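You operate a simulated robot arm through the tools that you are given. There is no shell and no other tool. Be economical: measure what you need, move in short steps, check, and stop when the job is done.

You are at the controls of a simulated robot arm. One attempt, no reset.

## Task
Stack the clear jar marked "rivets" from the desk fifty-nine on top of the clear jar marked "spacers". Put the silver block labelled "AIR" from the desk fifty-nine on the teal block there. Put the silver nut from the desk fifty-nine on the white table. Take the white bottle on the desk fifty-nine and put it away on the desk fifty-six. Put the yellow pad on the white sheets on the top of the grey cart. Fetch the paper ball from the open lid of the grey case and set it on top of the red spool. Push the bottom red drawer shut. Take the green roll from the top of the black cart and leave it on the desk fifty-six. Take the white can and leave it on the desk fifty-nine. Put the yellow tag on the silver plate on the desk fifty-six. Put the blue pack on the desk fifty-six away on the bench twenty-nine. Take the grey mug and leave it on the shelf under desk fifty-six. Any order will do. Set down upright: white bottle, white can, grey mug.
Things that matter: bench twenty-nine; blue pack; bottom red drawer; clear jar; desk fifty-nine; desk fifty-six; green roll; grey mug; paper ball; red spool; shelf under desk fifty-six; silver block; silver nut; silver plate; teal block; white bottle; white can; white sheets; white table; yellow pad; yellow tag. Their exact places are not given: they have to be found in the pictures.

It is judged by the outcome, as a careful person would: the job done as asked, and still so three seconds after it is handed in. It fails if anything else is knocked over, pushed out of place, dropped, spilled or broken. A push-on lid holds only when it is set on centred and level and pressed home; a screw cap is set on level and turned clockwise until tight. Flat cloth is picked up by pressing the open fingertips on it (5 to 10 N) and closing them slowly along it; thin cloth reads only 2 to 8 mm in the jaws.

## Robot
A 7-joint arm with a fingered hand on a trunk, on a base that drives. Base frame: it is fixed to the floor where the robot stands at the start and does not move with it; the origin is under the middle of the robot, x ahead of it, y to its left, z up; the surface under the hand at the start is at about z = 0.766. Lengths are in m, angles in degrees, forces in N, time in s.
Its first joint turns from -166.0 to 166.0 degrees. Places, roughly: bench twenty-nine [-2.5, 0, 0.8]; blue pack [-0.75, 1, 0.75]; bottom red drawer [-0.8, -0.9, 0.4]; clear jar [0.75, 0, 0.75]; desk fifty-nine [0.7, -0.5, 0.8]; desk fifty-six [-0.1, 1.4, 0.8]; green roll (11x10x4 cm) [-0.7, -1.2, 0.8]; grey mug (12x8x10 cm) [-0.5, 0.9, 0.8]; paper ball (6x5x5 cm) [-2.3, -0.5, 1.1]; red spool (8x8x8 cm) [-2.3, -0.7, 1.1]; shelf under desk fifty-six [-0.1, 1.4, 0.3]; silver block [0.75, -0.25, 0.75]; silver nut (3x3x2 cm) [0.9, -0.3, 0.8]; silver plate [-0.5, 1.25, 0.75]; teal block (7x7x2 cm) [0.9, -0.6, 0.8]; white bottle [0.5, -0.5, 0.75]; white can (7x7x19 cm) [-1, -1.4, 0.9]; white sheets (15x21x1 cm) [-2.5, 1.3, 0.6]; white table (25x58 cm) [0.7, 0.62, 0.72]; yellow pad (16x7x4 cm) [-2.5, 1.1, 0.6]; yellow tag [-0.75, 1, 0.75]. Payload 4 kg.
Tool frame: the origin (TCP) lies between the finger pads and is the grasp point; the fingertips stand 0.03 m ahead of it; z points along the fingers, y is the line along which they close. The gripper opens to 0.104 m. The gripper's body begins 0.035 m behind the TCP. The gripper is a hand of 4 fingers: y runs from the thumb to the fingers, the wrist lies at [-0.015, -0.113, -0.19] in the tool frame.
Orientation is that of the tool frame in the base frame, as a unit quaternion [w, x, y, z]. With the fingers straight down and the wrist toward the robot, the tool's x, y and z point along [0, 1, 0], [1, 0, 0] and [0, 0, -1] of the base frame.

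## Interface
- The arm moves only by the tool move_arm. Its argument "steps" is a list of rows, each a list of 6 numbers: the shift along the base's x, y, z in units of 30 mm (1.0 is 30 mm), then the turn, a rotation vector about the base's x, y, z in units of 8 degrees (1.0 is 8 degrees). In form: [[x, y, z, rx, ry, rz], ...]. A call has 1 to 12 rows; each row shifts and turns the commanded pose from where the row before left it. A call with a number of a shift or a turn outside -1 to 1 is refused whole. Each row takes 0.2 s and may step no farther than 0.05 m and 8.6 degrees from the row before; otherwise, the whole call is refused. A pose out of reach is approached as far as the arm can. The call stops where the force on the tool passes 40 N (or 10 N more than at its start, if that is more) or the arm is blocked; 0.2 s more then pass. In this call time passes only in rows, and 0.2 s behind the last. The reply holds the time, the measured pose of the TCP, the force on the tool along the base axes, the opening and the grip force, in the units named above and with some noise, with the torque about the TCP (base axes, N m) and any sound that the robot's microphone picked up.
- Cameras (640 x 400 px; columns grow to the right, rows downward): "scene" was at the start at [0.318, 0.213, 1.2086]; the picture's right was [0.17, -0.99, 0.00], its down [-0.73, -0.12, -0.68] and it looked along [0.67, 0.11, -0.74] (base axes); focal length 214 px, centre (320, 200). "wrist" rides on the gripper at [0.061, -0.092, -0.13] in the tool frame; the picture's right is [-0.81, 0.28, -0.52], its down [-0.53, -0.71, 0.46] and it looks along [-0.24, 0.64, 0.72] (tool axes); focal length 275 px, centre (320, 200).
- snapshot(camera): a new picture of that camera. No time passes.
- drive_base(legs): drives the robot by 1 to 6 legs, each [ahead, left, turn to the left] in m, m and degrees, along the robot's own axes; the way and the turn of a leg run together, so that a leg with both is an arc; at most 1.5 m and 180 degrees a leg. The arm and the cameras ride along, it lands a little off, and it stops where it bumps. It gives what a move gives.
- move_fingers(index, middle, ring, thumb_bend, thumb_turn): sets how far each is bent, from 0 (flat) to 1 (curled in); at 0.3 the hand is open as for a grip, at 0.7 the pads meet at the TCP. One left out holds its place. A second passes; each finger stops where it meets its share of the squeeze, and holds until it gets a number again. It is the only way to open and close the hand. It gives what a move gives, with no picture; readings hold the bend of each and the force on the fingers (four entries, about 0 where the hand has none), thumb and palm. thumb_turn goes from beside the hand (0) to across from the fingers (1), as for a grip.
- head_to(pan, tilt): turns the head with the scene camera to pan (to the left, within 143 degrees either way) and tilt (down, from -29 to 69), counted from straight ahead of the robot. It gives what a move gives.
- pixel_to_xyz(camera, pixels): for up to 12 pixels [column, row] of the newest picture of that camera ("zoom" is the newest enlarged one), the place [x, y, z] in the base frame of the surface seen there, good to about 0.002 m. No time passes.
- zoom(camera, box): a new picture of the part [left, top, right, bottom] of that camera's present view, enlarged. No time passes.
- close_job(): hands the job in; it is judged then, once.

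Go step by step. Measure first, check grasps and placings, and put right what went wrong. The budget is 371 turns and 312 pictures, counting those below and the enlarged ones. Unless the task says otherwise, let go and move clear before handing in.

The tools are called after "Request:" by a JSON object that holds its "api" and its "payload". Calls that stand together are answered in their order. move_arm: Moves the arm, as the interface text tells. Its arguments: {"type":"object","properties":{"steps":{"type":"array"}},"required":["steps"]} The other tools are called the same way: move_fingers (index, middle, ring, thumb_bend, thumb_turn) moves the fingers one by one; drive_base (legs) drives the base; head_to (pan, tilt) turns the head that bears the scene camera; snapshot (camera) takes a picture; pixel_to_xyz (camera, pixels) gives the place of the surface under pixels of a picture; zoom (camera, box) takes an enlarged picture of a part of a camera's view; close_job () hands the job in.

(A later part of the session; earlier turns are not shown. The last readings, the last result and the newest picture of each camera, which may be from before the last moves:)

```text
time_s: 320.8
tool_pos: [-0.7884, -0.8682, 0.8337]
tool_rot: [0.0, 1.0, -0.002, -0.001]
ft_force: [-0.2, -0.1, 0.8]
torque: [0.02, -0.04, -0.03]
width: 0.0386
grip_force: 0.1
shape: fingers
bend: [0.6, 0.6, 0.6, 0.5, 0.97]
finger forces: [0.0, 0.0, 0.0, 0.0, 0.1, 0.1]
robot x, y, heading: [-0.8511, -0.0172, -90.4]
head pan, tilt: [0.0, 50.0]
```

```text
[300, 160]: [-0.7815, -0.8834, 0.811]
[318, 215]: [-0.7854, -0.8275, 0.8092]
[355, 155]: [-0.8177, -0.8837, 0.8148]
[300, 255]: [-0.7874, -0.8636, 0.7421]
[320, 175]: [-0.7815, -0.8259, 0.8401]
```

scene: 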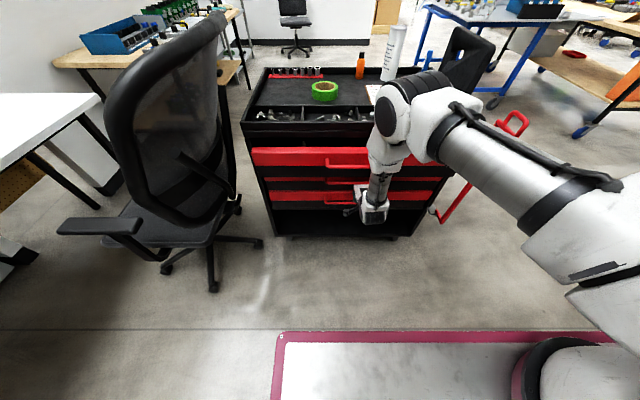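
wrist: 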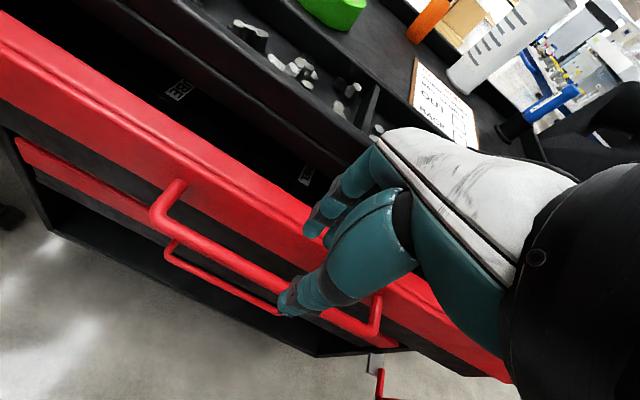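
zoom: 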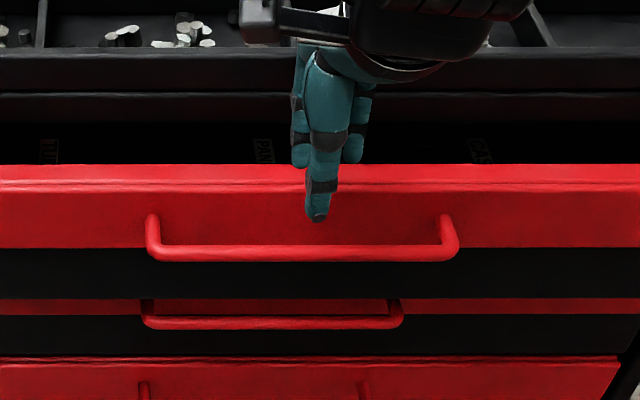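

Fingertips at y -0.882…-0.895, just in the gap; thumb in front. I lower 8.5 cm.

Request:
{"api": "move_arm", "payload": {"steps": [[0, -0.03, -0.8, 0, 0, 0], [0, 0, -0.7, 0, 0, 0], [0, 0, -0.5, 0, 0, 0], [0, 0, -0.5, 0, 0, 0], [0, 0, -0.3, 0, 0, 0]]}}

Request:
{"api": "move_fingers", "payload": {"index": 0.66, "middle": 0.66, "ring": 0.66, "thumb_bend": 0.66}}

Request:
{"api": "snapshot", "payload": {"camera": "wrist"}}

Request:
{"api": "zoom", "payload": {"camera": "scene", "box": [310, 110, 420, 200]}}

```text
time_s: 322.0
tool_pos: [-0.788, -0.8681, 0.7513]
tool_rot: [-0.002, 1.0, -0.002, -0.001]
ft_force: [0.0, 1.7, 0.9]
torque: [-0.07, 0.01, -0.04]
width: 0.0412
grip_force: 2.9
shape: fingers
bend: [0.58, 0.61, 0.6, 0.5, 0.97]
finger forces: [1.8, 3.0, 0.0, 0.0, 0.0, 0.1]
robot x, y, heading: [-0.8507, -0.0231, -90.3]
head pan, tilt: [0.0, 50.0]
```

```text
time_s: 323.0
tool_pos: [-0.7892, -0.8689, 0.7507]
tool_rot: [-0.001, 1.0, -0.003, 0.0]
ft_force: [-0.1, 2.2, -6.8]
torque: [0.08, -0.08, -0.03]
width: 0.015
grip_force: 5.9
shape: fingers
bend: [0.63, 0.68, 0.65, 0.66, 0.97]
finger forces: [2.6, 6.6, 2.4, 0.1, 0.0, 0.0]
robot x, y, heading: [-0.8538, -0.0161, -90.3]
head pan, tilt: [0.0, 50.0]
```

```text
118 pictures are left
```

wrist: 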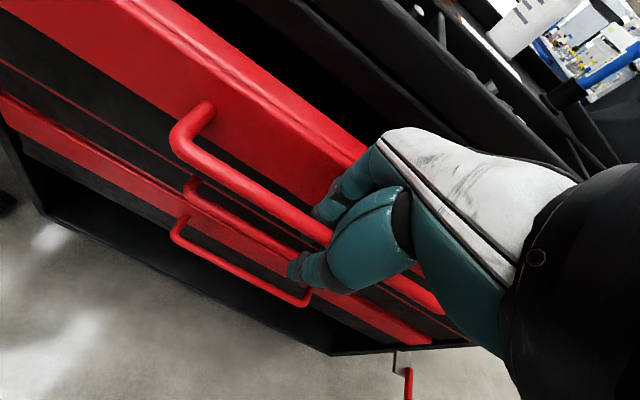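

```text
4.44 times, centred on (365, 155) of scene
```

zoom: 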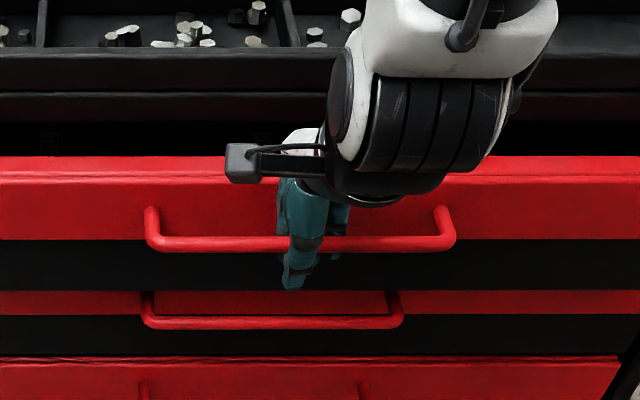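

Fingers hook behind the bar. I pull the top drawer out ~16 cm, then measure.

Request:
{"api": "move_arm", "payload": {"steps": [[0, 0.3, 0, 0, 0, 0], [0, 0.5, 0, 0, 0, 0], [0, 0.6, 0, 0, 0, 0], [0, 0.6, 0, 0, 0, 0], [0, 0.6, 0, 0, 0, 0], [0, 0.6, 0, 0, 0, 0], [0, 0.6, 0, 0, 0, 0], [0, 0.6, 0, 0, 0, 0], [0, 0.5, 0, 0, 0, 0], [0, 0.4, 0, 0, 0, 0]]}}

Request:
{"api": "zoom", "payload": {"camera": "scene", "box": [230, 60, 490, 250]}}

Request:
{"api": "pixel_to_xyz", "payload": {"camera": "zoom", "pixels": [[150, 225], [200, 225], [500, 225], [120, 225], [200, 245], [480, 220], [180, 290], [200, 285], [450, 290]]}}

```text
time_s: 325.2
tool_pos: [-0.7885, -0.7118, 0.7514]
tool_rot: [-0.001, 1.0, -0.002, 0.0]
ft_force: [-0.2, 0.3, -2.7]
torque: [-0.11, 0.0, -0.04]
width: 0.0153
grip_force: 5.0
shape: fingers
bend: [0.63, 0.67, 0.64, 0.66, 0.97]
finger forces: [2.7, 5.3, 2.0, 0.0, 0.1, 0.0]
robot x, y, heading: [-0.8576, -0.0193, -90.0]
head pan, tilt: [0.0, 50.0]
```

```text
2.11 times, centred on (360, 155) of scene
```

zoom: 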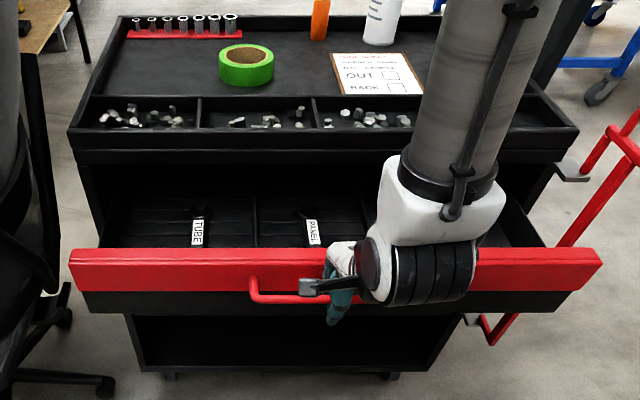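

```text
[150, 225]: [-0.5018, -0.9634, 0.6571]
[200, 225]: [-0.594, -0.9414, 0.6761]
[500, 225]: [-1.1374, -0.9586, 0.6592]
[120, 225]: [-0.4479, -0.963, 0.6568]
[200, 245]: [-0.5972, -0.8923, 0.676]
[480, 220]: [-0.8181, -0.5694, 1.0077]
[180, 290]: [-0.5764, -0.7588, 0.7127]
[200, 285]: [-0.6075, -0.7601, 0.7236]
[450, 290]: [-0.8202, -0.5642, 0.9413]
```

Front face now at y≈-0.760; the original was -0.728. I pull 31 mm more.

Request:
{"api": "move_arm", "payload": {"steps": [[0, 0.35, 0, 0, 0, 0], [0, 0.35, 0, 0, 0, 0], [0, 0.33, 0, 0, 0, 0]]}}

Request:
{"api": "zoom", "payload": {"camera": "scene", "box": [230, 60, 490, 250]}}

Request:
{"api": "pixel_to_xyz", "payload": {"camera": "zoom", "pixels": [[150, 290], [200, 290], [180, 285], [560, 285], [100, 290], [220, 295]]}}

```text
time_s: 326.0
tool_pos: [-0.7888, -0.679, 0.7521]
tool_rot: [-0.002, 1.0, -0.003, 0.0]
ft_force: [-1.8, 0.6, -6.0]
torque: [-0.03, -0.11, -0.12]
width: 0.0149
grip_force: 5.4
shape: fingers
bend: [0.63, 0.68, 0.64, 0.66, 0.97]
finger forces: [2.8, 6.5, 2.0, 0.0, 0.0, 0.0]
robot x, y, heading: [-0.8507, -0.0224, -90.1]
head pan, tilt: [0.0, 50.0]
```

```text
2.11 times, centred on (360, 155) of scene
```

zoom: 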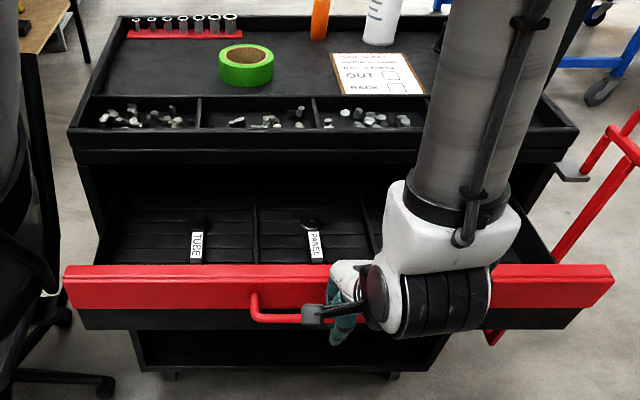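

```text
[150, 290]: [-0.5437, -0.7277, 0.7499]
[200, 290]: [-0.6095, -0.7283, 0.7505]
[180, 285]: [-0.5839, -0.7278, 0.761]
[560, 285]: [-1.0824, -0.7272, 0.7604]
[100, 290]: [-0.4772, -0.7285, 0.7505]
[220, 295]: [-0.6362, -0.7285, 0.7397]
```

Top drawer is restored to y=-0.728. I loosen: thumb open, fingers 0.6, shift 6 mm into the gap and rise.

Request:
{"api": "move_fingers", "payload": {"index": 0.61, "middle": 0.62, "ring": 0.61, "thumb_bend": 0.45}}

Request:
{"api": "move_arm", "payload": {"steps": [[0, -0.2, 0, 0, 0, 0], [0, 0, 0.4, 0, 0, 0], [0, 0, 0.6, 0, 0, 0], [0, 0, 0.8, 0, 0, 0], [0, 0, 1, 0, 0, 0], [0, 0, 1, 0, 0, 0], [0, 0, 1, 0, 0, 0], [0, 0, 1, 0, 0, 0], [0, 0, 1, 0, 0, 0]]}}

Request:
{"api": "snapshot", "payload": {"camera": "scene"}}

Request:
{"api": "zoom", "payload": {"camera": "scene", "box": [230, 60, 490, 250]}}

Request:
{"api": "pixel_to_xyz", "payload": {"camera": "zoom", "pixels": [[150, 290], [560, 285], [180, 285], [420, 360], [232, 72], [245, 55], [265, 68], [245, 85], [245, 44], [222, 65], [273, 65]]}}

```text
time_s: 327.0
tool_pos: [-0.7888, -0.6821, 0.7505]
tool_rot: [-0.001, 1.0, -0.002, 0.001]
ft_force: [0.3, 2.4, -0.4]
torque: [-0.11, 0.0, -0.04]
width: 0.0459
grip_force: 2.3
shape: fingers
bend: [0.6, 0.63, 0.61, 0.45, 0.97]
finger forces: [1.6, 3.2, 0.4, 0.0, 0.1, 0.0]
robot x, y, heading: [-0.8536, -0.0174, -90.4]
head pan, tilt: [0.0, 50.0]
```

```text
time_s: 329.0
tool_pos: [-0.7885, -0.6873, 0.9553]
tool_rot: [-0.001, 1.0, -0.002, 0.0]
ft_force: [0.1, 0.0, 0.5]
torque: [-0.01, 0.01, 0.05]
width: 0.0443
grip_force: 0.1
shape: fingers
bend: [0.61, 0.62, 0.61, 0.45, 0.97]
finger forces: [0.0, 0.1, 0.0, 0.0, 0.0, 0.0]
robot x, y, heading: [-0.85, -0.0192, -90.2]
head pan, tilt: [0.0, 50.0]
```

```text
114 pictures are left
```

scene: 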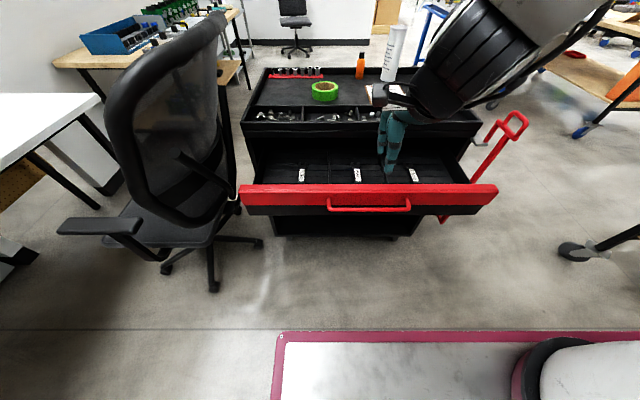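

```text
2.11 times, centred on (360, 155) of scene
```

zoom: 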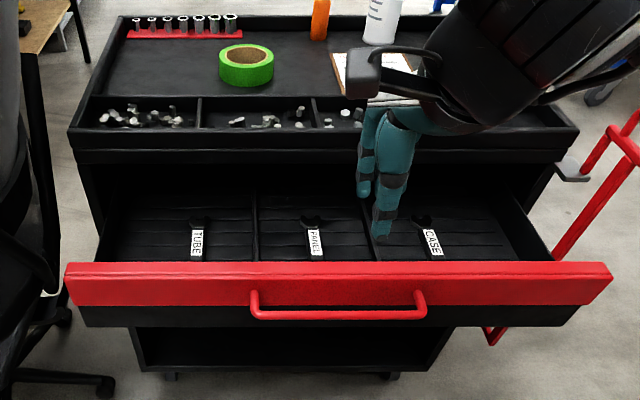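

```text
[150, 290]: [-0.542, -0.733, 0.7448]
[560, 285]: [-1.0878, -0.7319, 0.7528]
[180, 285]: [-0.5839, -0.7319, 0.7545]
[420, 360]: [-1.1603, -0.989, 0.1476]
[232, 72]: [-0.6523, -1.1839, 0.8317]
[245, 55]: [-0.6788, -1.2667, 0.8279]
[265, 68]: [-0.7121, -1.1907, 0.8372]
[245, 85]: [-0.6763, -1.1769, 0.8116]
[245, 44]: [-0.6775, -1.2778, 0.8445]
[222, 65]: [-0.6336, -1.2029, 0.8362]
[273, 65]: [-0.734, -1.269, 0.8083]
```

Top drawer restored (y -0.732), bottom shut. For the roll and can I consider the cart's -x side; I measure the obstacles there.

Request:
{"api": "head_to", "payload": {"pan": -25, "tilt": 35}}

Request:
{"api": "snapshot", "payload": {"camera": "scene"}}

```text
time_s: 329.9
tool_pos: [-0.7888, -0.686, 0.9547]
tool_rot: [-0.001, 1.0, -0.003, -0.001]
ft_force: [-1.2, 0.9, 0.4]
torque: [0.03, -0.01, 0.02]
width: 0.0443
grip_force: 0.0
shape: fingers
bend: [0.61, 0.62, 0.61, 0.45, 0.97]
finger forces: [0.0, 0.0, 0.0, 0.0, 0.0, 0.1]
robot x, y, heading: [-0.8506, -0.0188, -90.4]
head pan, tilt: [-25.0, 35.0]
```

```text
112 pictures are left
```

scene: 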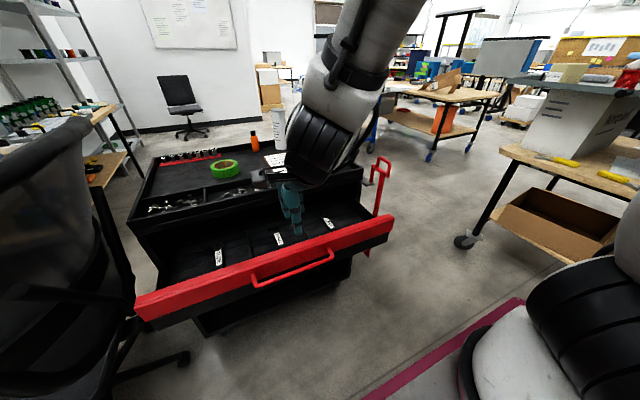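

Request:
{"api": "pixel_to_xyz", "payload": {"camera": "scene", "pixels": [[382, 165], [378, 200], [372, 230], [355, 145], [370, 120], [380, 140], [455, 240], [465, 210], [410, 170], [440, 150], [278, 110], [280, 150]]}}

```text
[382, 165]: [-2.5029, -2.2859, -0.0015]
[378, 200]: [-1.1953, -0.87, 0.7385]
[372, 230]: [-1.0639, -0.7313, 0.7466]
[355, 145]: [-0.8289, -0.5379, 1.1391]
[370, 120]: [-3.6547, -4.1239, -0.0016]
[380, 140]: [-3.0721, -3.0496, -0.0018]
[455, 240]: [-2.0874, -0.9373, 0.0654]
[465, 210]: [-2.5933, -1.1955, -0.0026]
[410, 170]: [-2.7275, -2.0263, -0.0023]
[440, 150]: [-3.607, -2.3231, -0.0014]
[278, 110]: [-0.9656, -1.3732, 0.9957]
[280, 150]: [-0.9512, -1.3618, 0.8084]
```

I'll take the roll from the front: robot to (-0.70,-0.245), still clear of the drawer handle (y -0.69). Raise the hand, open wide and drive.

Request:
{"api": "move_arm", "payload": {"steps": [[0, 0, 1, 0, 0, 0], [0, 0, 1, 0, 0, 0], [0, 0, 1, 0, 0, 0]]}}

Request:
{"api": "move_fingers", "payload": {"index": 0.2, "middle": 0.2, "ring": 0.2, "thumb_bend": 0.2}}

Request:
{"api": "drive_base", "payload": {"legs": [[0.22, 0.15, 0]]}}

Request:
{"api": "head_to", "payload": {"pan": 0, "tilt": 45}}

Request:
{"api": "snapshot", "payload": {"camera": "scene"}}

```text
time_s: 330.7
tool_pos: [-0.7884, -0.6851, 1.0447]
tool_rot: [-0.001, 1.0, -0.004, 0.0]
ft_force: [-0.5, 0.2, -0.1]
torque: [0.02, -0.01, 0.05]
width: 0.0442
grip_force: 0.0
shape: fingers
bend: [0.61, 0.62, 0.61, 0.45, 0.97]
finger forces: [0.0, 0.0, 0.1, 0.0, 0.0, 0.0]
robot x, y, heading: [-0.8518, -0.0226, -90.6]
head pan, tilt: [-25.0, 35.0]
```

```text
time_s: 331.7
tool_pos: [-0.7897, -0.6849, 1.0443]
tool_rot: [-0.001, 1.0, -0.003, 0.0]
ft_force: [-0.5, -0.7, 0.3]
torque: [-0.02, -0.03, 0.03]
width: 0.1252
grip_force: 0.1
shape: fingers
bend: [0.2, 0.2, 0.2, 0.2, 0.97]
finger forces: [0.1, 0.0, 0.0, 0.0, 0.0, 0.0]
robot x, y, heading: [-0.8548, -0.019, -90.3]
head pan, tilt: [-25.0, 35.0]
```

```text
time_s: 333.6
tool_pos: [-0.638, -0.9047, 1.0452]
tool_rot: [0.0, 1.0, -0.002, 0.0]
ft_force: [-0.5, 0.1, -1.0]
torque: [0.03, 0.01, -0.02]
width: 0.1253
grip_force: 0.0
shape: fingers
bend: [0.2, 0.2, 0.2, 0.2, 0.97]
finger forces: [0.1, 0.1, 0.0, 0.0, 0.1, 0.1]
robot x, y, heading: [-0.7036, -0.2392, -90.1]
head pan, tilt: [-25.0, 35.0]
```

```text
time_s: 334.5
tool_pos: [-0.6366, -0.9053, 1.0449]
tool_rot: [-0.001, 1.0, -0.002, 0.0]
ft_force: [-1.4, 0.7, -0.2]
torque: [0.02, -0.02, 0.0]
width: 0.1254
grip_force: 0.1
shape: fingers
bend: [0.2, 0.2, 0.2, 0.2, 0.97]
finger forces: [0.1, 0.0, 0.1, 0.0, 0.0, 0.0]
robot x, y, heading: [-0.7033, -0.2412, -90.5]
head pan, tilt: [0.0, 45.0]
```

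```text
111 pictures are left
```

scene: 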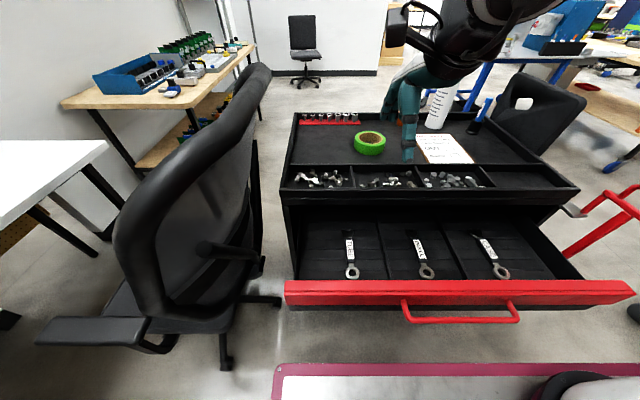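

Request:
{"api": "zoom", "payload": {"camera": "scene", "box": [330, 110, 430, 170]}}

Request:
{"api": "pixel_to_xyz", "payload": {"camera": "zoom", "pixels": [[250, 140], [155, 175], [355, 175], [200, 150], [320, 150], [250, 215], [250, 260], [175, 170], [340, 165]]}}

Request:
{"api": "pixel_to_xyz", "payload": {"camera": "scene", "pixels": [[320, 290], [600, 290], [430, 318], [440, 295], [520, 95], [560, 100], [520, 75], [440, 95]]}}

```text
6.40 times, centred on (380, 140) of scene
```

zoom: 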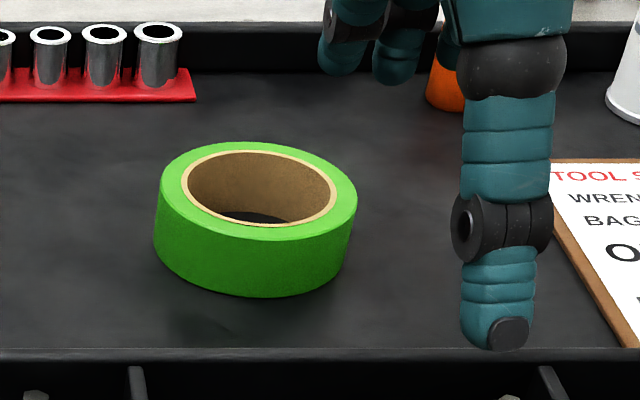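

```text
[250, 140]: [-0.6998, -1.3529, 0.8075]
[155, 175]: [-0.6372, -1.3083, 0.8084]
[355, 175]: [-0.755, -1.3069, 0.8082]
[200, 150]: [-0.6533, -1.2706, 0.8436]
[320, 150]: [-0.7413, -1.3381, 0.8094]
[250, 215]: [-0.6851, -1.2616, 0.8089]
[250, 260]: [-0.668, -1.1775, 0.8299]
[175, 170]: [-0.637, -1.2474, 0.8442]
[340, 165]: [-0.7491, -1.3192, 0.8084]
```

```text
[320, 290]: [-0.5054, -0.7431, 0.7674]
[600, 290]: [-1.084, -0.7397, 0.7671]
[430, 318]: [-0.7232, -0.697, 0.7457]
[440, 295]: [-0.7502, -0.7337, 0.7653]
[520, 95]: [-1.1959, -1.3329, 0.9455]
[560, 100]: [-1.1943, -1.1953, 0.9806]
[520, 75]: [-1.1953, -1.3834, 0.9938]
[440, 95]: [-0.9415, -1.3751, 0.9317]
```

Roll centre ≈(-0.684,-1.228), radius 0.052, z 0.808–0.845. I move above it (0.987 m ahead).

Request:
{"api": "move_arm", "payload": {"steps": [[-0.14, -0.98, -0.2, 0, 0, 0], [-0.14, -0.98, -0.2, 0, 0, 0], [-0.14, -0.98, -0.2, 0, 0, 0], [-0.14, -0.98, -0.2, 0, 0, 0], [-0.14, -0.98, -0.2, 0, 0, 0], [-0.14, -0.98, -0.2, 0, 0, 0], [-0.14, -0.98, -0.2, 0, 0, 0], [-0.14, -0.98, -0.2, 0, 0, 0], [-0.14, -0.98, -0.2, 0, 0, 0], [-0.14, -0.98, -0.2, 0, 0, 0], [-0.14, -0.98, -0.2, 0, 0, 0]]}}

Request:
{"api": "snapshot", "payload": {"camera": "wrist"}}

Request:
{"api": "zoom", "payload": {"camera": "scene", "box": [310, 70, 470, 170]}}

```text
time_s: 336.9
tool_pos: [-0.6844, -1.2289, 0.9788]
tool_rot: [0.0, 1.0, -0.002, 0.0]
ft_force: [1.2, -0.4, 1.1]
torque: [-0.03, 0.02, 0.01]
width: 0.1252
grip_force: 0.0
shape: fingers
bend: [0.2, 0.2, 0.2, 0.2, 0.97]
finger forces: [0.0, 0.0, 0.0, 0.0, 0.0, 0.1]
robot x, y, heading: [-0.7019, -0.2405, -90.1]
head pan, tilt: [0.0, 45.0]
```

```text
109 pictures are left
```

wrist: 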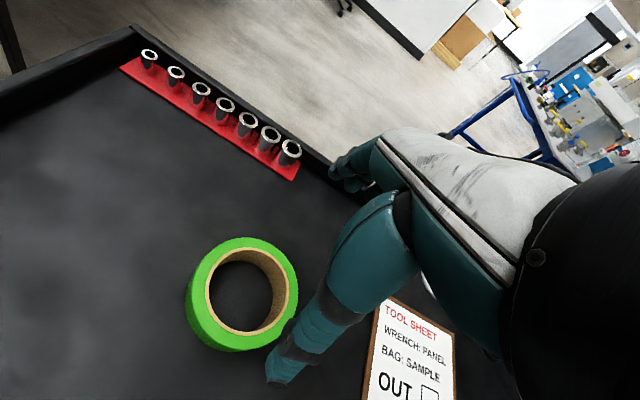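

```text
4.00 times, centred on (390, 120) of scene
```

zoom: 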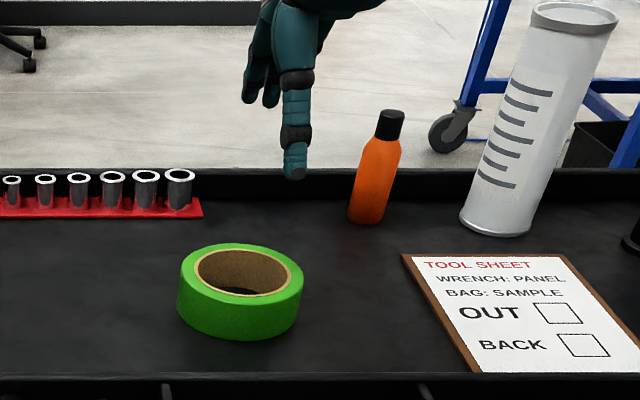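

Request:
{"api": "pixel_to_xyz", "payload": {"camera": "wrist", "pixels": [[191, 290], [292, 290], [242, 243], [240, 342], [208, 255], [280, 258], [210, 335], [225, 240], [262, 243]]}}

```text
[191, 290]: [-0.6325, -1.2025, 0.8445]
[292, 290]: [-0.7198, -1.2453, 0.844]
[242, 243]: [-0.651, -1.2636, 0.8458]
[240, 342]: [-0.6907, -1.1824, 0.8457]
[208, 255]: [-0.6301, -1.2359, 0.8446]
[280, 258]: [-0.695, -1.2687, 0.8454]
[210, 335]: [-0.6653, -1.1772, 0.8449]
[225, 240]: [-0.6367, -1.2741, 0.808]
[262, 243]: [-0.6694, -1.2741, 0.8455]
```

Roll centre (-0.673,-1.224). I correct and lower to z≈0.848.

Request:
{"api": "move_arm", "payload": {"steps": [[0.37, 0.13, -0.8, 0, 0, 0], [0, 0, -0.9, 0, 0, 0], [0, 0, -0.9, 0, 0, 0], [0, 0, -0.9, 0, 0, 0], [0, 0, -0.6, 0, 0, 0], [0, 0, -0.25, 0, 0, 0]]}}

Request:
{"api": "snapshot", "payload": {"camera": "wrist"}}

```text
time_s: 338.3
tool_pos: [-0.6721, -1.2252, 0.8482]
tool_rot: [0.0, 1.0, -0.001, -0.001]
ft_force: [-0.6, 0.1, 0.1]
torque: [0.0, -0.01, -0.01]
width: 0.1254
grip_force: 0.1
shape: fingers
bend: [0.2, 0.2, 0.2, 0.2, 0.97]
finger forces: [0.0, 0.0, 0.0, 0.0, 0.0, 0.1]
robot x, y, heading: [-0.6995, -0.2378, -90.1]
head pan, tilt: [0.0, 45.0]
```

```text
107 pictures are left
```

wrist: 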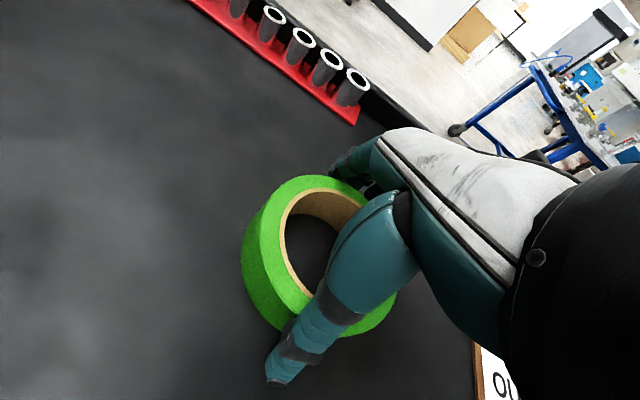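

The roll is between the fingers. I close.

Request:
{"api": "move_fingers", "payload": {"index": 0.6, "middle": 0.6, "ring": 0.6, "thumb_bend": 0.6}}

Request:
{"api": "move_arm", "payload": {"steps": [[0, 0, 0.3, 0, 0, 0], [0, 0, 0.5, 0, 0, 0], [0, 0, 0.8, 0, 0, 0]]}}

Request:
{"api": "snapshot", "payload": {"camera": "wrist"}}

Request:
{"api": "zoom", "payload": {"camera": "scene", "box": [310, 70, 470, 170]}}

```text
time_s: 339.3
tool_pos: [-0.6717, -1.226, 0.8508]
tool_rot: [0.0, 1.0, -0.002, 0.0]
ft_force: [1.1, -5.1, 13.1]
torque: [-0.22, 0.05, 0.15]
width: 0.1001
grip_force: 22.7
shape: fingers
bend: [0.28, 0.36, 0.4, 0.43, 0.96]
finger forces: [10.2, 7.1, 7.1, 0.0, 21.6, 0.0]
robot x, y, heading: [-0.6995, -0.24, -90.0]
head pan, tilt: [0.0, 45.0]
```

```text
time_s: 340.1
tool_pos: [-0.672, -1.2237, 0.8969]
tool_rot: [-0.002, 1.0, -0.001, 0.001]
ft_force: [0.5, -0.1, 0.4]
torque: [0.0, -0.02, 0.01]
width: 0.0989
grip_force: 21.0
shape: fingers
bend: [0.28, 0.37, 0.4, 0.44, 0.95]
finger forces: [7.9, 6.7, 6.3, 0.0, 20.5, 0.1]
robot x, y, heading: [-0.7022, -0.2412, -90.1]
head pan, tilt: [0.0, 45.0]
```

```text
106 pictures are left
```

wrist: 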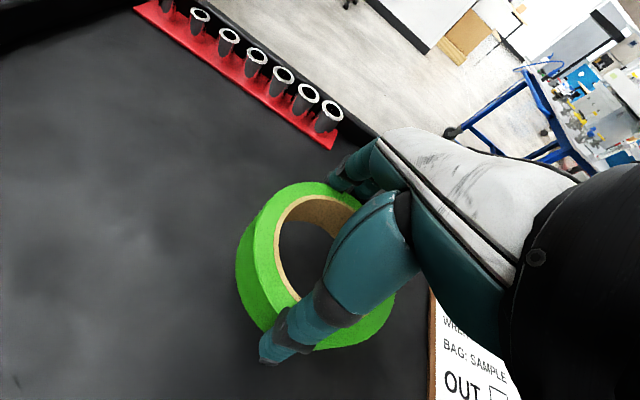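

```text
4.00 times, centred on (390, 120) of scene
```

zoom: 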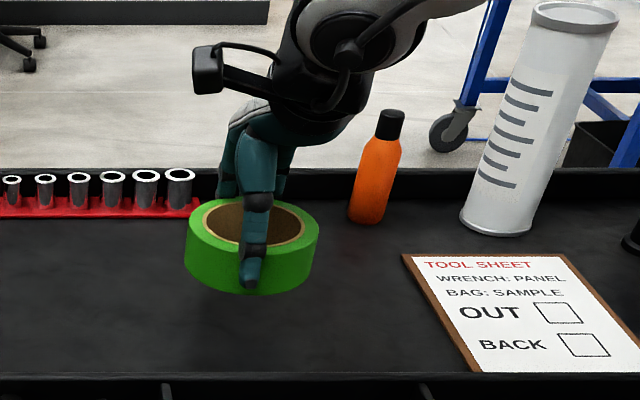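

Roll held. I raise it, draw it back, then drive back and turn around to face desk fifty-six.

Request:
{"api": "move_arm", "payload": {"steps": [[0, 0.3, 1, 0, 0, 0], [0, 0.7, 1, 0, 0, 0], [0, 1, 1, 0, 0, 0], [0, 1, 1, 0, 0, 0], [0, 1, 0.7, 0, 0, 0], [0, 1, 0.5, 0, 0, 0], [0, 1, 0, 0, 0, 0], [0, 1, 0, 0, 0, 0], [0, 1, 0, 0, 0, 0]]}}

Request:
{"api": "drive_base", "payload": {"legs": [[-0.3, 0, 0], [0, 0, -90], [0, 0, -90]]}}

Request:
{"api": "head_to", "payload": {"pan": 0, "tilt": 45}}

Request:
{"api": "snapshot", "payload": {"camera": "scene"}}

```text
time_s: 342.1
tool_pos: [-0.673, -0.9834, 1.0514]
tool_rot: [-0.001, 1.0, -0.001, 0.001]
ft_force: [-0.9, 0.1, -1.1]
torque: [0.01, -0.02, 0.01]
width: 0.0985
grip_force: 20.6
shape: fingers
bend: [0.28, 0.37, 0.4, 0.44, 0.95]
finger forces: [7.8, 6.7, 6.3, 0.0, 20.4, 0.0]
robot x, y, heading: [-0.6994, -0.2391, -90.0]
head pan, tilt: [0.0, 45.0]
```

```text
time_s: 351.7
tool_pos: [-0.743, 0.8058, 1.052]
tool_rot: [0.0, -0.007, 1.0, -0.001]
ft_force: [-0.9, -0.2, -1.2]
torque: [0.04, -0.03, -0.01]
width: 0.0974
grip_force: 19.3
shape: fingers
bend: [0.28, 0.37, 0.41, 0.45, 0.95]
finger forces: [7.3, 6.1, 6.0, 0.1, 18.7, 0.0]
robot x, y, heading: [-0.6986, 0.0608, 90.8]
head pan, tilt: [0.0, 45.0]
```

```text
time_s: 352.3
tool_pos: [-0.7434, 0.8047, 1.0519]
tool_rot: [-0.001, -0.007, 1.0, -0.001]
ft_force: [-0.3, 0.2, -1.7]
torque: [0.0, 0.01, 0.0]
width: 0.0971
grip_force: 18.9
shape: fingers
bend: [0.28, 0.37, 0.41, 0.45, 0.95]
finger forces: [7.3, 6.1, 5.9, 0.1, 18.9, 0.0]
robot x, y, heading: [-0.7001, 0.0628, 90.7]
head pan, tilt: [0.0, 45.0]
```

```text
104 pictures are left
```

scene: 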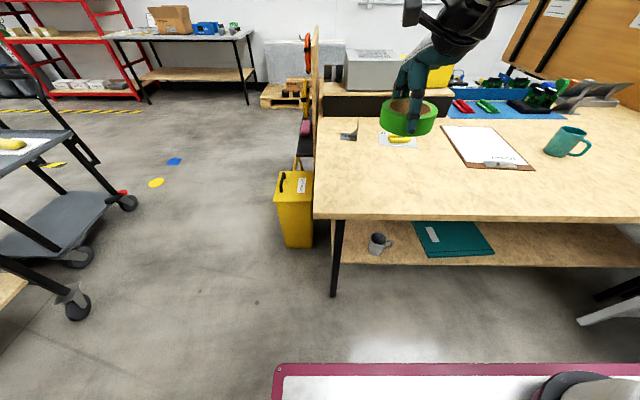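

I check that the yellow bin was not shifted earlier: its lid's left corners were at about (-1.134,1.105) and (-1.136,1.328) from the older picture.

Request:
{"api": "zoom", "payload": {"camera": "scene", "box": [250, 150, 350, 260]}}

Request:
{"api": "pixel_to_xyz", "payload": {"camera": "zoom", "pixels": [[160, 180], [205, 85], [275, 190], [290, 90], [180, 170], [212, 95], [265, 180], [330, 80], [355, 70]]}}

```text
3.64 times, centred on (300, 205) of scene
```

zoom: 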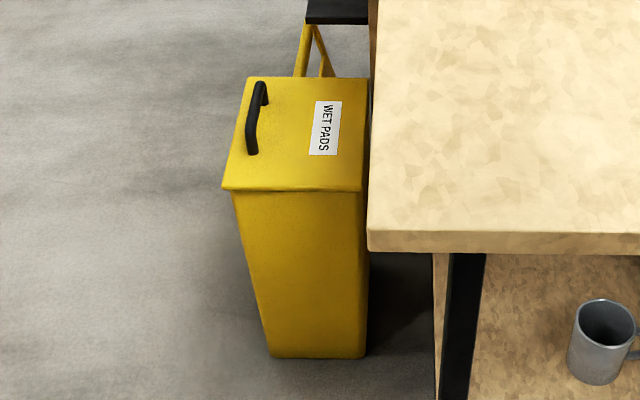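

```text
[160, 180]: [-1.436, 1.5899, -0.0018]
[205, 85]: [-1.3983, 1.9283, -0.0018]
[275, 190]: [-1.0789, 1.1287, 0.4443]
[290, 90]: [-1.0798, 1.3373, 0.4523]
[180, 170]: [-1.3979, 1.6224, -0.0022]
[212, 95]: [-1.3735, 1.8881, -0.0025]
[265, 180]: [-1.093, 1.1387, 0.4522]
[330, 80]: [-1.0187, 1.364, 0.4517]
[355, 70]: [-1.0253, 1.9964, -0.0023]
```

Request:
{"api": "pixel_to_xyz", "payload": {"camera": "zoom", "pixels": [[228, 184], [252, 84], [360, 186]]}}

Request:
{"api": "drive_base", "payload": {"legs": [[0.11, 0, 0]]}}

Request:
{"api": "move_arm", "payload": {"steps": [[0.1, 0, -1, 0, 0, 0], [0.1, 0, -1, 0, 0, 0], [0, 0, -1, 0, 0, 0], [0, 0, -1, 0, 0, 0]]}}

Request:
{"api": "snapshot", "payload": {"camera": "wrist"}}

```text
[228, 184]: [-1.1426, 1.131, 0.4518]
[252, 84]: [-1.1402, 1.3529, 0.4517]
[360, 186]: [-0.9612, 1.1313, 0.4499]
```

```text
time_s: 353.5
tool_pos: [-0.7467, 0.9152, 1.0517]
tool_rot: [-0.001, -0.008, 1.0, -0.001]
ft_force: [0.3, 0.1, -1.3]
torque: [-0.02, -0.01, -0.01]
width: 0.0972
grip_force: 19.2
shape: fingers
bend: [0.28, 0.37, 0.41, 0.45, 0.95]
finger forces: [7.3, 6.1, 6.1, 0.1, 18.9, 0.0]
robot x, y, heading: [-0.7039, 0.17, 91.0]
head pan, tilt: [0.0, 45.0]
```

```text
time_s: 354.5
tool_pos: [-0.7409, 0.914, 0.933]
tool_rot: [-0.001, -0.007, 1.0, -0.001]
ft_force: [-0.6, -0.6, -1.3]
torque: [0.0, 0.01, -0.01]
width: 0.0969
grip_force: 19.4
shape: fingers
bend: [0.28, 0.37, 0.41, 0.45, 0.95]
finger forces: [7.3, 6.2, 6.0, 0.1, 18.8, 0.0]
robot x, y, heading: [-0.7018, 0.1728, 91.0]
head pan, tilt: [0.0, 45.0]
```

```text
102 pictures are left
```

wrist: 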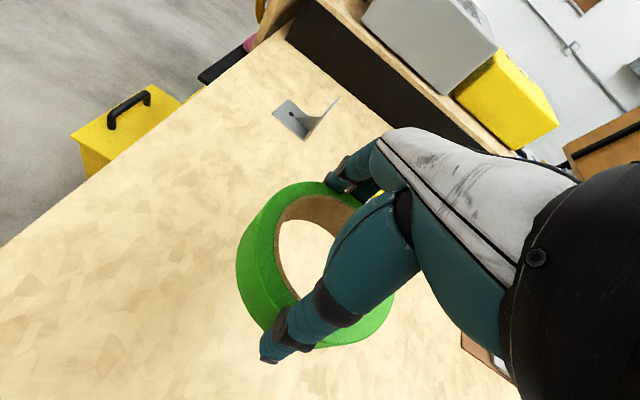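

The bin is where it was. The desk below is free; I lower the roll.

Request:
{"api": "move_arm", "payload": {"steps": [[0, 0, -1, 0, 0, 0], [0, 0, -1, 0, 0, 0], [0, 0, -1, 0, 0, 0], [0, 0, -0.9, 0, 0, 0], [0, 0, -0.3, 0, 0, 0], [0, 0, -0.15, 0, 0, 0]]}}

```text
time_s: 355.9
tool_pos: [-0.7399, 0.9139, 0.8012]
tool_rot: [-0.001, -0.008, 1.0, -0.001]
ft_force: [0.5, -0.2, -0.2]
torque: [0.0, 0.0, -0.01]
width: 0.097
grip_force: 19.3
shape: fingers
bend: [0.28, 0.37, 0.41, 0.45, 0.95]
finger forces: [7.3, 6.1, 5.9, 0.0, 19.0, 0.1]
robot x, y, heading: [-0.7049, 0.1681, 90.9]
head pan, tilt: [0.0, 45.0]
```

Request:
{"api": "move_arm", "payload": {"steps": [[0, 0, -0.1, 0, 0, 0], [0, 0, -0.05, 0, 0, 0]]}}

Request:
{"api": "move_fingers", "payload": {"index": 0.2, "middle": 0.25, "ring": 0.25, "thumb_bend": 0.25}}

Request:
{"api": "move_arm", "payload": {"steps": [[0, 0, 0.4, 0, 0, 0], [0, 0, 0.8, 0, 0, 0], [0, 0, 1, 0, 0, 0], [0, 0, 1, 0, 0, 0], [0, 0, 1, 0, 0, 0], [0, 0, 1, 0, 0, 0], [0, 0, 1, 0, 0, 0], [0, 0, 1, 0, 0, 0], [0, 0, 1, 0, 0, 0]]}}

Request:
{"api": "snapshot", "payload": {"camera": "scene"}}

```text
time_s: 356.5
tool_pos: [-0.7403, 0.9155, 0.7984]
tool_rot: [0.001, -0.008, 1.0, 0.003]
ft_force: [-0.9, -2.3, 33.8]
torque: [-0.36, -0.11, -0.05]
width: 0.0976
grip_force: 24.1
shape: fingers
bend: [0.29, 0.37, 0.41, 0.45, 0.95]
finger forces: [7.3, 5.7, 5.7, 0.1, 29.8, 0.0]
robot x, y, heading: [-0.7027, 0.1681, 90.4]
head pan, tilt: [0.0, 45.0]
```

```text
time_s: 357.5
tool_pos: [-0.7412, 0.9137, 0.7961]
tool_rot: [0.0, -0.007, 1.0, -0.001]
ft_force: [-0.6, 0.7, -0.6]
torque: [-0.01, -0.02, 0.01]
width: 0.1211
grip_force: 0.2
shape: fingers
bend: [0.2, 0.25, 0.25, 0.25, 0.97]
finger forces: [0.2, 0.1, 0.1, 0.0, 0.0, 0.1]
robot x, y, heading: [-0.7009, 0.1708, 90.8]
head pan, tilt: [0.0, 45.0]
```

```text
time_s: 359.5
tool_pos: [-0.7391, 0.9141, 1.0433]
tool_rot: [0.0, -0.009, 1.0, -0.001]
ft_force: [0.0, -0.8, 0.2]
torque: [0.01, 0.0, 0.03]
width: 0.1214
grip_force: 0.1
shape: fingers
bend: [0.2, 0.25, 0.25, 0.25, 0.98]
finger forces: [0.0, 0.0, 0.0, 0.0, 0.0, 0.1]
robot x, y, heading: [-0.704, 0.1704, 90.8]
head pan, tilt: [0.0, 45.0]
```

```text
101 pictures are left
```

scene: 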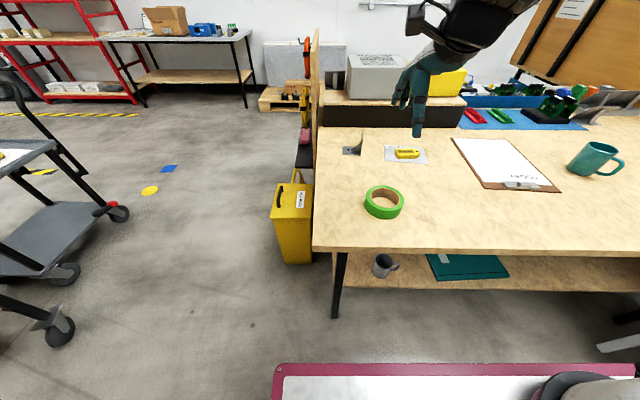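

The roll lies on desk fifty-six. Last: the white can at about (-0.975,-1.40). I raise the hand, turn around and drive down the aisle to the cart's -x side.

Request:
{"api": "move_arm", "payload": {"steps": [[0, -0.3, 1, 0, 0, 0], [0, -0.3, 1, 0, 0, 0], [0, -0.3, 1, 0, 0, 0], [0, -0.3, 1, 0, 0, 0], [0, -0.3, 1, 0, 0, 0], [0, -0.3, 1, 0, 0, 0]]}}

Request:
{"api": "drive_base", "payload": {"legs": [[-0.1, 0, 0], [0, 0, 90], [0, 0, 89], [0, -0.95, 0]]}}

Request:
{"api": "head_to", "payload": {"pan": 0, "tilt": 35}}

Request:
{"api": "snapshot", "payload": {"camera": "scene"}}

```text
time_s: 360.9
tool_pos: [-0.7411, 0.8611, 1.2231]
tool_rot: [0.0, -0.008, 1.0, 0.0]
ft_force: [-0.1, -0.7, 0.3]
torque: [0.03, 0.0, -0.02]
width: 0.1211
grip_force: 0.1
shape: fingers
bend: [0.2, 0.25, 0.25, 0.25, 0.98]
finger forces: [0.1, 0.0, 0.0, 0.0, 0.0, 0.0]
robot x, y, heading: [-0.7034, 0.1729, 91.0]
head pan, tilt: [0.0, 45.0]
```

```text
time_s: 374.2
tool_pos: [-1.6317, -0.6145, 1.2247]
tool_rot: [-0.001, 1.0, -0.004, 0.0]
ft_force: [-0.4, 1.1, -0.4]
torque: [0.0, 0.03, 0.01]
width: 0.1215
grip_force: 0.1
shape: fingers
bend: [0.2, 0.25, 0.25, 0.25, 0.98]
finger forces: [0.1, 0.0, 0.0, 0.0, 0.0, 0.0]
robot x, y, heading: [-1.6552, 0.0779, -90.5]
head pan, tilt: [0.0, 45.0]
```

```text
time_s: 375.0
tool_pos: [-1.6321, -0.6142, 1.2229]
tool_rot: [-0.001, 1.0, -0.004, 0.0]
ft_force: [-0.2, 0.4, 1.1]
torque: [0.03, 0.04, -0.01]
width: 0.1212
grip_force: 0.1
shape: fingers
bend: [0.2, 0.25, 0.25, 0.25, 0.98]
finger forces: [0.1, 0.1, 0.0, 0.1, 0.1, 0.0]
robot x, y, heading: [-1.6558, 0.0786, -90.3]
head pan, tilt: [0.0, 35.0]
```

```text
100 pictures are left
```

scene: 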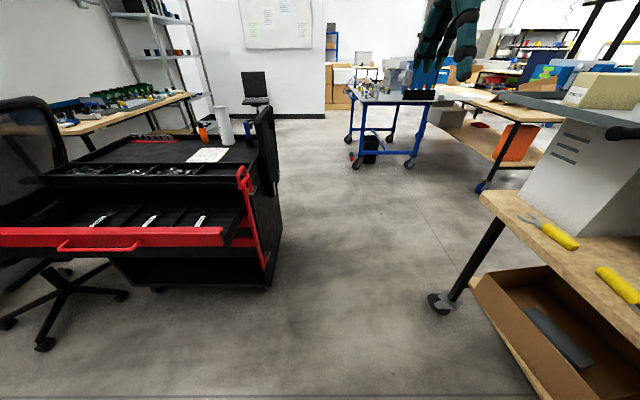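

Request:
{"api": "pixel_to_xyz", "payload": {"camera": "scene", "pixels": [[355, 166], [410, 166], [480, 190], [270, 285], [245, 180], [270, 110], [440, 308], [222, 110], [228, 140]]}}

Request:
{"api": "drive_base", "payload": {"legs": [[1.45, 0.04, 0]]}}

```text
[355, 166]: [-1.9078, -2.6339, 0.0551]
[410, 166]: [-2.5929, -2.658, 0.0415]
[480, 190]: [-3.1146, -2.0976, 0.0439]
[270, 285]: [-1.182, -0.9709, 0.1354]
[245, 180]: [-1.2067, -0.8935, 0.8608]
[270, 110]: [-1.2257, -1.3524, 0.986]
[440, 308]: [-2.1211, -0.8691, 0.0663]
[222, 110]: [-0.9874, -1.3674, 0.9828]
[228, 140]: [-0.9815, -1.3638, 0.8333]
```

```text
time_s: 382.1
tool_pos: [-1.5896, -2.056, 1.2224]
tool_rot: [0.0, 1.0, 0.001, 0.0]
ft_force: [0.5, -0.3, -0.8]
torque: [0.04, -0.02, 0.0]
width: 0.1214
grip_force: 0.1
shape: fingers
bend: [0.2, 0.25, 0.25, 0.25, 0.98]
finger forces: [0.1, 0.0, 0.0, 0.0, 0.0, 0.0]
robot x, y, heading: [-1.6178, -1.3662, -90.0]
head pan, tilt: [0.0, 35.0]
```

I shift 0.1 m away and turn left 90° to face the cart's side.

Request:
{"api": "drive_base", "payload": {"legs": [[0.03, -0.1, 0], [0, 0, 90]]}}

Request:
{"api": "head_to", "payload": {"pan": 0, "tilt": 35}}

Request:
{"api": "snapshot", "payload": {"camera": "scene"}}

Request:
{"api": "snapshot", "payload": {"camera": "wrist"}}

```text
time_s: 387.1
tool_pos: [-1.0284, -1.3641, 1.2222]
tool_rot: [-0.001, 0.705, 0.709, -0.001]
ft_force: [0.0, -0.1, 1.6]
torque: [0.01, 0.01, 0.01]
width: 0.1212
grip_force: 0.1
shape: fingers
bend: [0.2, 0.25, 0.25, 0.25, 0.98]
finger forces: [0.0, 0.1, 0.0, 0.1, 0.1, 0.0]
robot x, y, heading: [-1.7169, -1.3961, 0.2]
head pan, tilt: [0.0, 35.0]
```

```text
time_s: 387.7
tool_pos: [-1.0273, -1.3645, 1.2225]
tool_rot: [0.0, 0.705, 0.709, 0.0]
ft_force: [1.0, 0.1, -0.7]
torque: [0.0, 0.03, 0.02]
width: 0.1215
grip_force: 0.0
shape: fingers
bend: [0.2, 0.25, 0.25, 0.25, 0.98]
finger forces: [0.1, 0.0, 0.0, 0.0, 0.1, 0.1]
robot x, y, heading: [-1.7151, -1.3985, 0.1]
head pan, tilt: [0.0, 35.0]
```

```text
99 pictures are left
```

scene: 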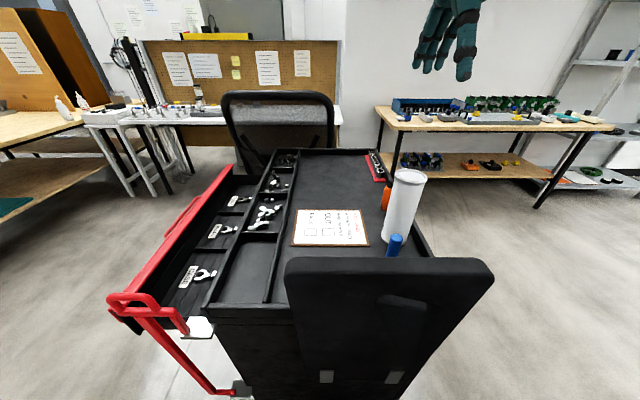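

```text
98 pictures are left
```

wrist: 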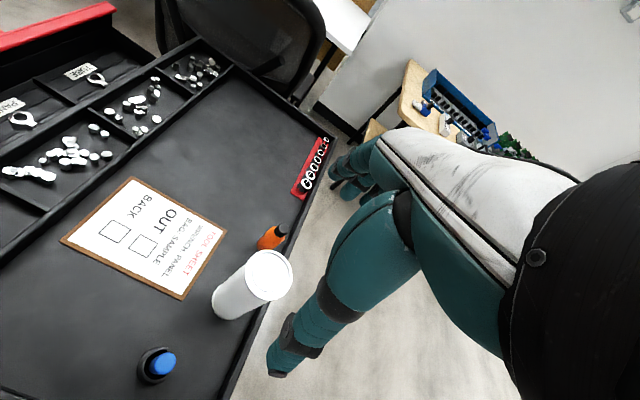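

I measure the can and its neighbours.

Request:
{"api": "pixel_to_xyz", "payload": {"camera": "wrist", "pixels": [[268, 275], [247, 275], [291, 272], [268, 252], [266, 298], [272, 237], [265, 243], [222, 310], [155, 365], [283, 228]]}}

Request:
{"api": "zoom", "payload": {"camera": "scene", "box": [350, 140, 450, 270]}}

Request:
{"api": "pixel_to_xyz", "payload": {"camera": "zoom", "pixels": [[180, 105], [235, 105], [205, 95], [205, 115], [115, 180], [200, 200], [140, 290], [120, 150], [380, 380]]}}

```text
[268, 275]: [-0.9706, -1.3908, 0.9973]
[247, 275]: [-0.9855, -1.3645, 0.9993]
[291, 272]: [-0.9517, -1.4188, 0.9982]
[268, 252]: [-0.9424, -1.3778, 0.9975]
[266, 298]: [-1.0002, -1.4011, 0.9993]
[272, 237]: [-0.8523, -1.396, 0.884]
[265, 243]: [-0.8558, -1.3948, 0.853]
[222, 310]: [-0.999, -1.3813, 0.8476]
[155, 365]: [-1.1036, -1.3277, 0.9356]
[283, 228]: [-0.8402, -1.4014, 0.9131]
```

```text
3.08 times, centred on (400, 205) of scene
```

zoom: 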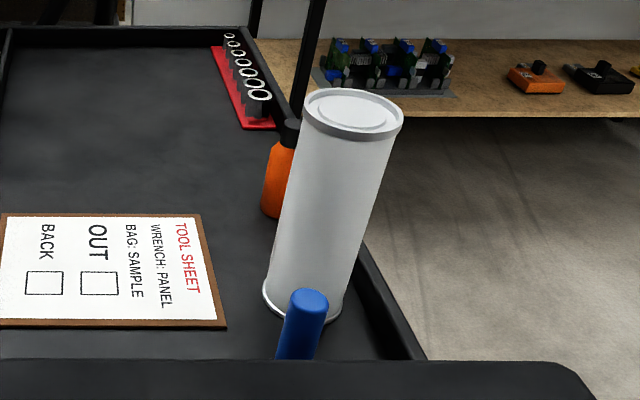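

```text
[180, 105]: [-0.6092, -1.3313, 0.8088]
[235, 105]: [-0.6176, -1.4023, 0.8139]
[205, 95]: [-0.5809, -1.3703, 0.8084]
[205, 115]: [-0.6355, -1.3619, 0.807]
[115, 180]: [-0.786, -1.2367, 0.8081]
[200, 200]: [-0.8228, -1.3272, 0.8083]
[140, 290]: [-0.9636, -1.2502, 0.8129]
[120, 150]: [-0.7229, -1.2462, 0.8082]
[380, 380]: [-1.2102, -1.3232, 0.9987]
```

Can centre (-0.970,-1.391), top z 0.998. I centre over it and lower to z≈0.974.

Request:
{"api": "move_arm", "payload": {"steps": [[0.95, -0.45, -0.5, 0, 0, 0], [0.95, -0.45, -0.5, 0, 0, 0], [0, 0, -1, 0, 0, 0], [0, 0, -1, 0, 0, 0], [0, 0, -1, 0, 0, 0], [0, 0, -1, 0, 0, 0], [0, 0, -0.8, 0, 0, 0]]}}

Request:
{"api": "snapshot", "payload": {"camera": "wrist"}}

```text
time_s: 389.3
tool_pos: [-0.9698, -1.3907, 1.0478]
tool_rot: [0.0, 0.706, 0.709, 0.0]
ft_force: [0.8, -0.5, -0.7]
torque: [-0.01, -0.01, 0.0]
width: 0.1216
grip_force: 0.2
shape: fingers
bend: [0.2, 0.25, 0.25, 0.25, 0.98]
finger forces: [0.1, 0.1, 0.0, 0.0, 0.1, 0.0]
robot x, y, heading: [-1.7183, -1.3963, 0.5]
head pan, tilt: [0.0, 35.0]
```

```text
96 pictures are left
```

wrist: 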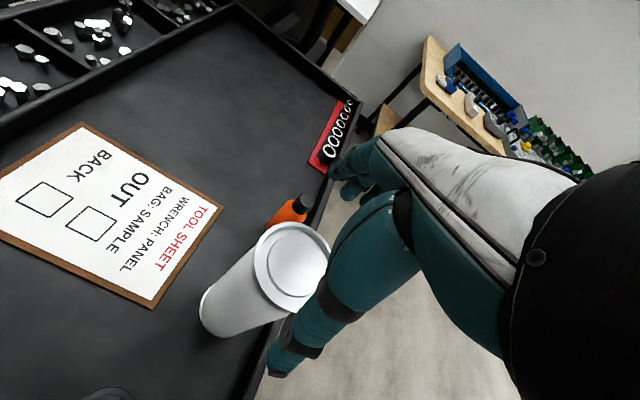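

Centred. I lower further and close.

Request:
{"api": "move_arm", "payload": {"steps": [[0, 0, -0.8, 0, 0, 0], [0, 0, -0.8, 0, 0, 0], [0, 0, -0.5, 0, 0, 0], [0, 0, -0.3, 0, 0, 0]]}}

Request:
{"api": "snapshot", "payload": {"camera": "wrist"}}

```text
time_s: 390.3
tool_pos: [-0.9699, -1.3912, 0.9772]
tool_rot: [0.0, 0.705, 0.709, 0.0]
ft_force: [0.9, 0.3, 0.2]
torque: [-0.01, 0.0, -0.03]
width: 0.1211
grip_force: 0.1
shape: fingers
bend: [0.2, 0.25, 0.25, 0.25, 0.98]
finger forces: [0.1, 0.0, 0.0, 0.1, 0.0, 0.0]
robot x, y, heading: [-1.718, -1.3963, 0.4]
head pan, tilt: [0.0, 35.0]
```

```text
95 pictures are left
```

wrist: 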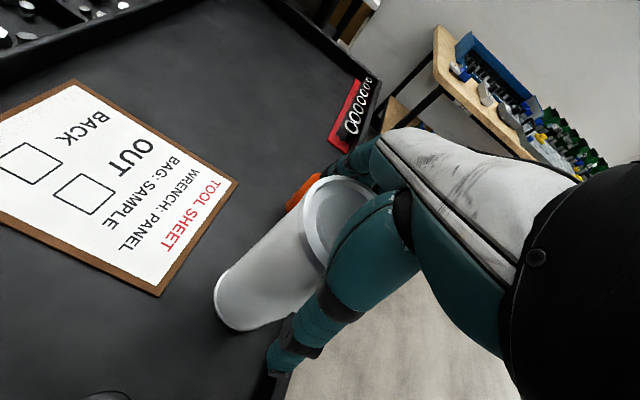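

Request:
{"api": "move_arm", "payload": {"steps": [[0, 0, -0.15, 0, 0, 0]]}}

Request:
{"api": "move_fingers", "payload": {"index": 0.7, "middle": 0.7, "ring": 0.7, "thumb_bend": 0.7}}

Request:
{"api": "snapshot", "payload": {"camera": "wrist"}}

```text
time_s: 390.7
tool_pos: [-0.9709, -1.3912, 0.9728]
tool_rot: [0.0, 0.705, 0.709, 0.0]
ft_force: [0.2, -0.9, -0.1]
torque: [0.02, -0.03, 0.0]
width: 0.121
grip_force: 0.2
shape: fingers
bend: [0.2, 0.25, 0.25, 0.25, 0.98]
finger forces: [0.1, 0.0, 0.0, 0.0, 0.1, 0.0]
robot x, y, heading: [-1.7176, -1.3948, 0.5]
head pan, tilt: [0.0, 35.0]
```

```text
time_s: 391.7
tool_pos: [-0.9701, -1.3926, 0.9721]
tool_rot: [0.001, 0.705, 0.709, 0.0]
ft_force: [2.0, -0.9, 8.8]
torque: [-0.03, -0.12, 0.03]
width: 0.0631
grip_force: 29.0
shape: fingers
bend: [0.36, 0.49, 0.56, 0.6, 0.96]
finger forces: [16.2, 6.4, 5.6, 0.0, 29.6, 0.1]
robot x, y, heading: [-1.7142, -1.3963, 0.1]
head pan, tilt: [0.0, 35.0]
```

```text
94 pictures are left
```

wrist: 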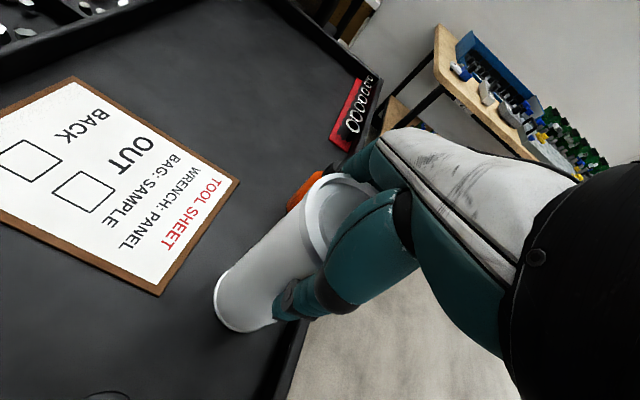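

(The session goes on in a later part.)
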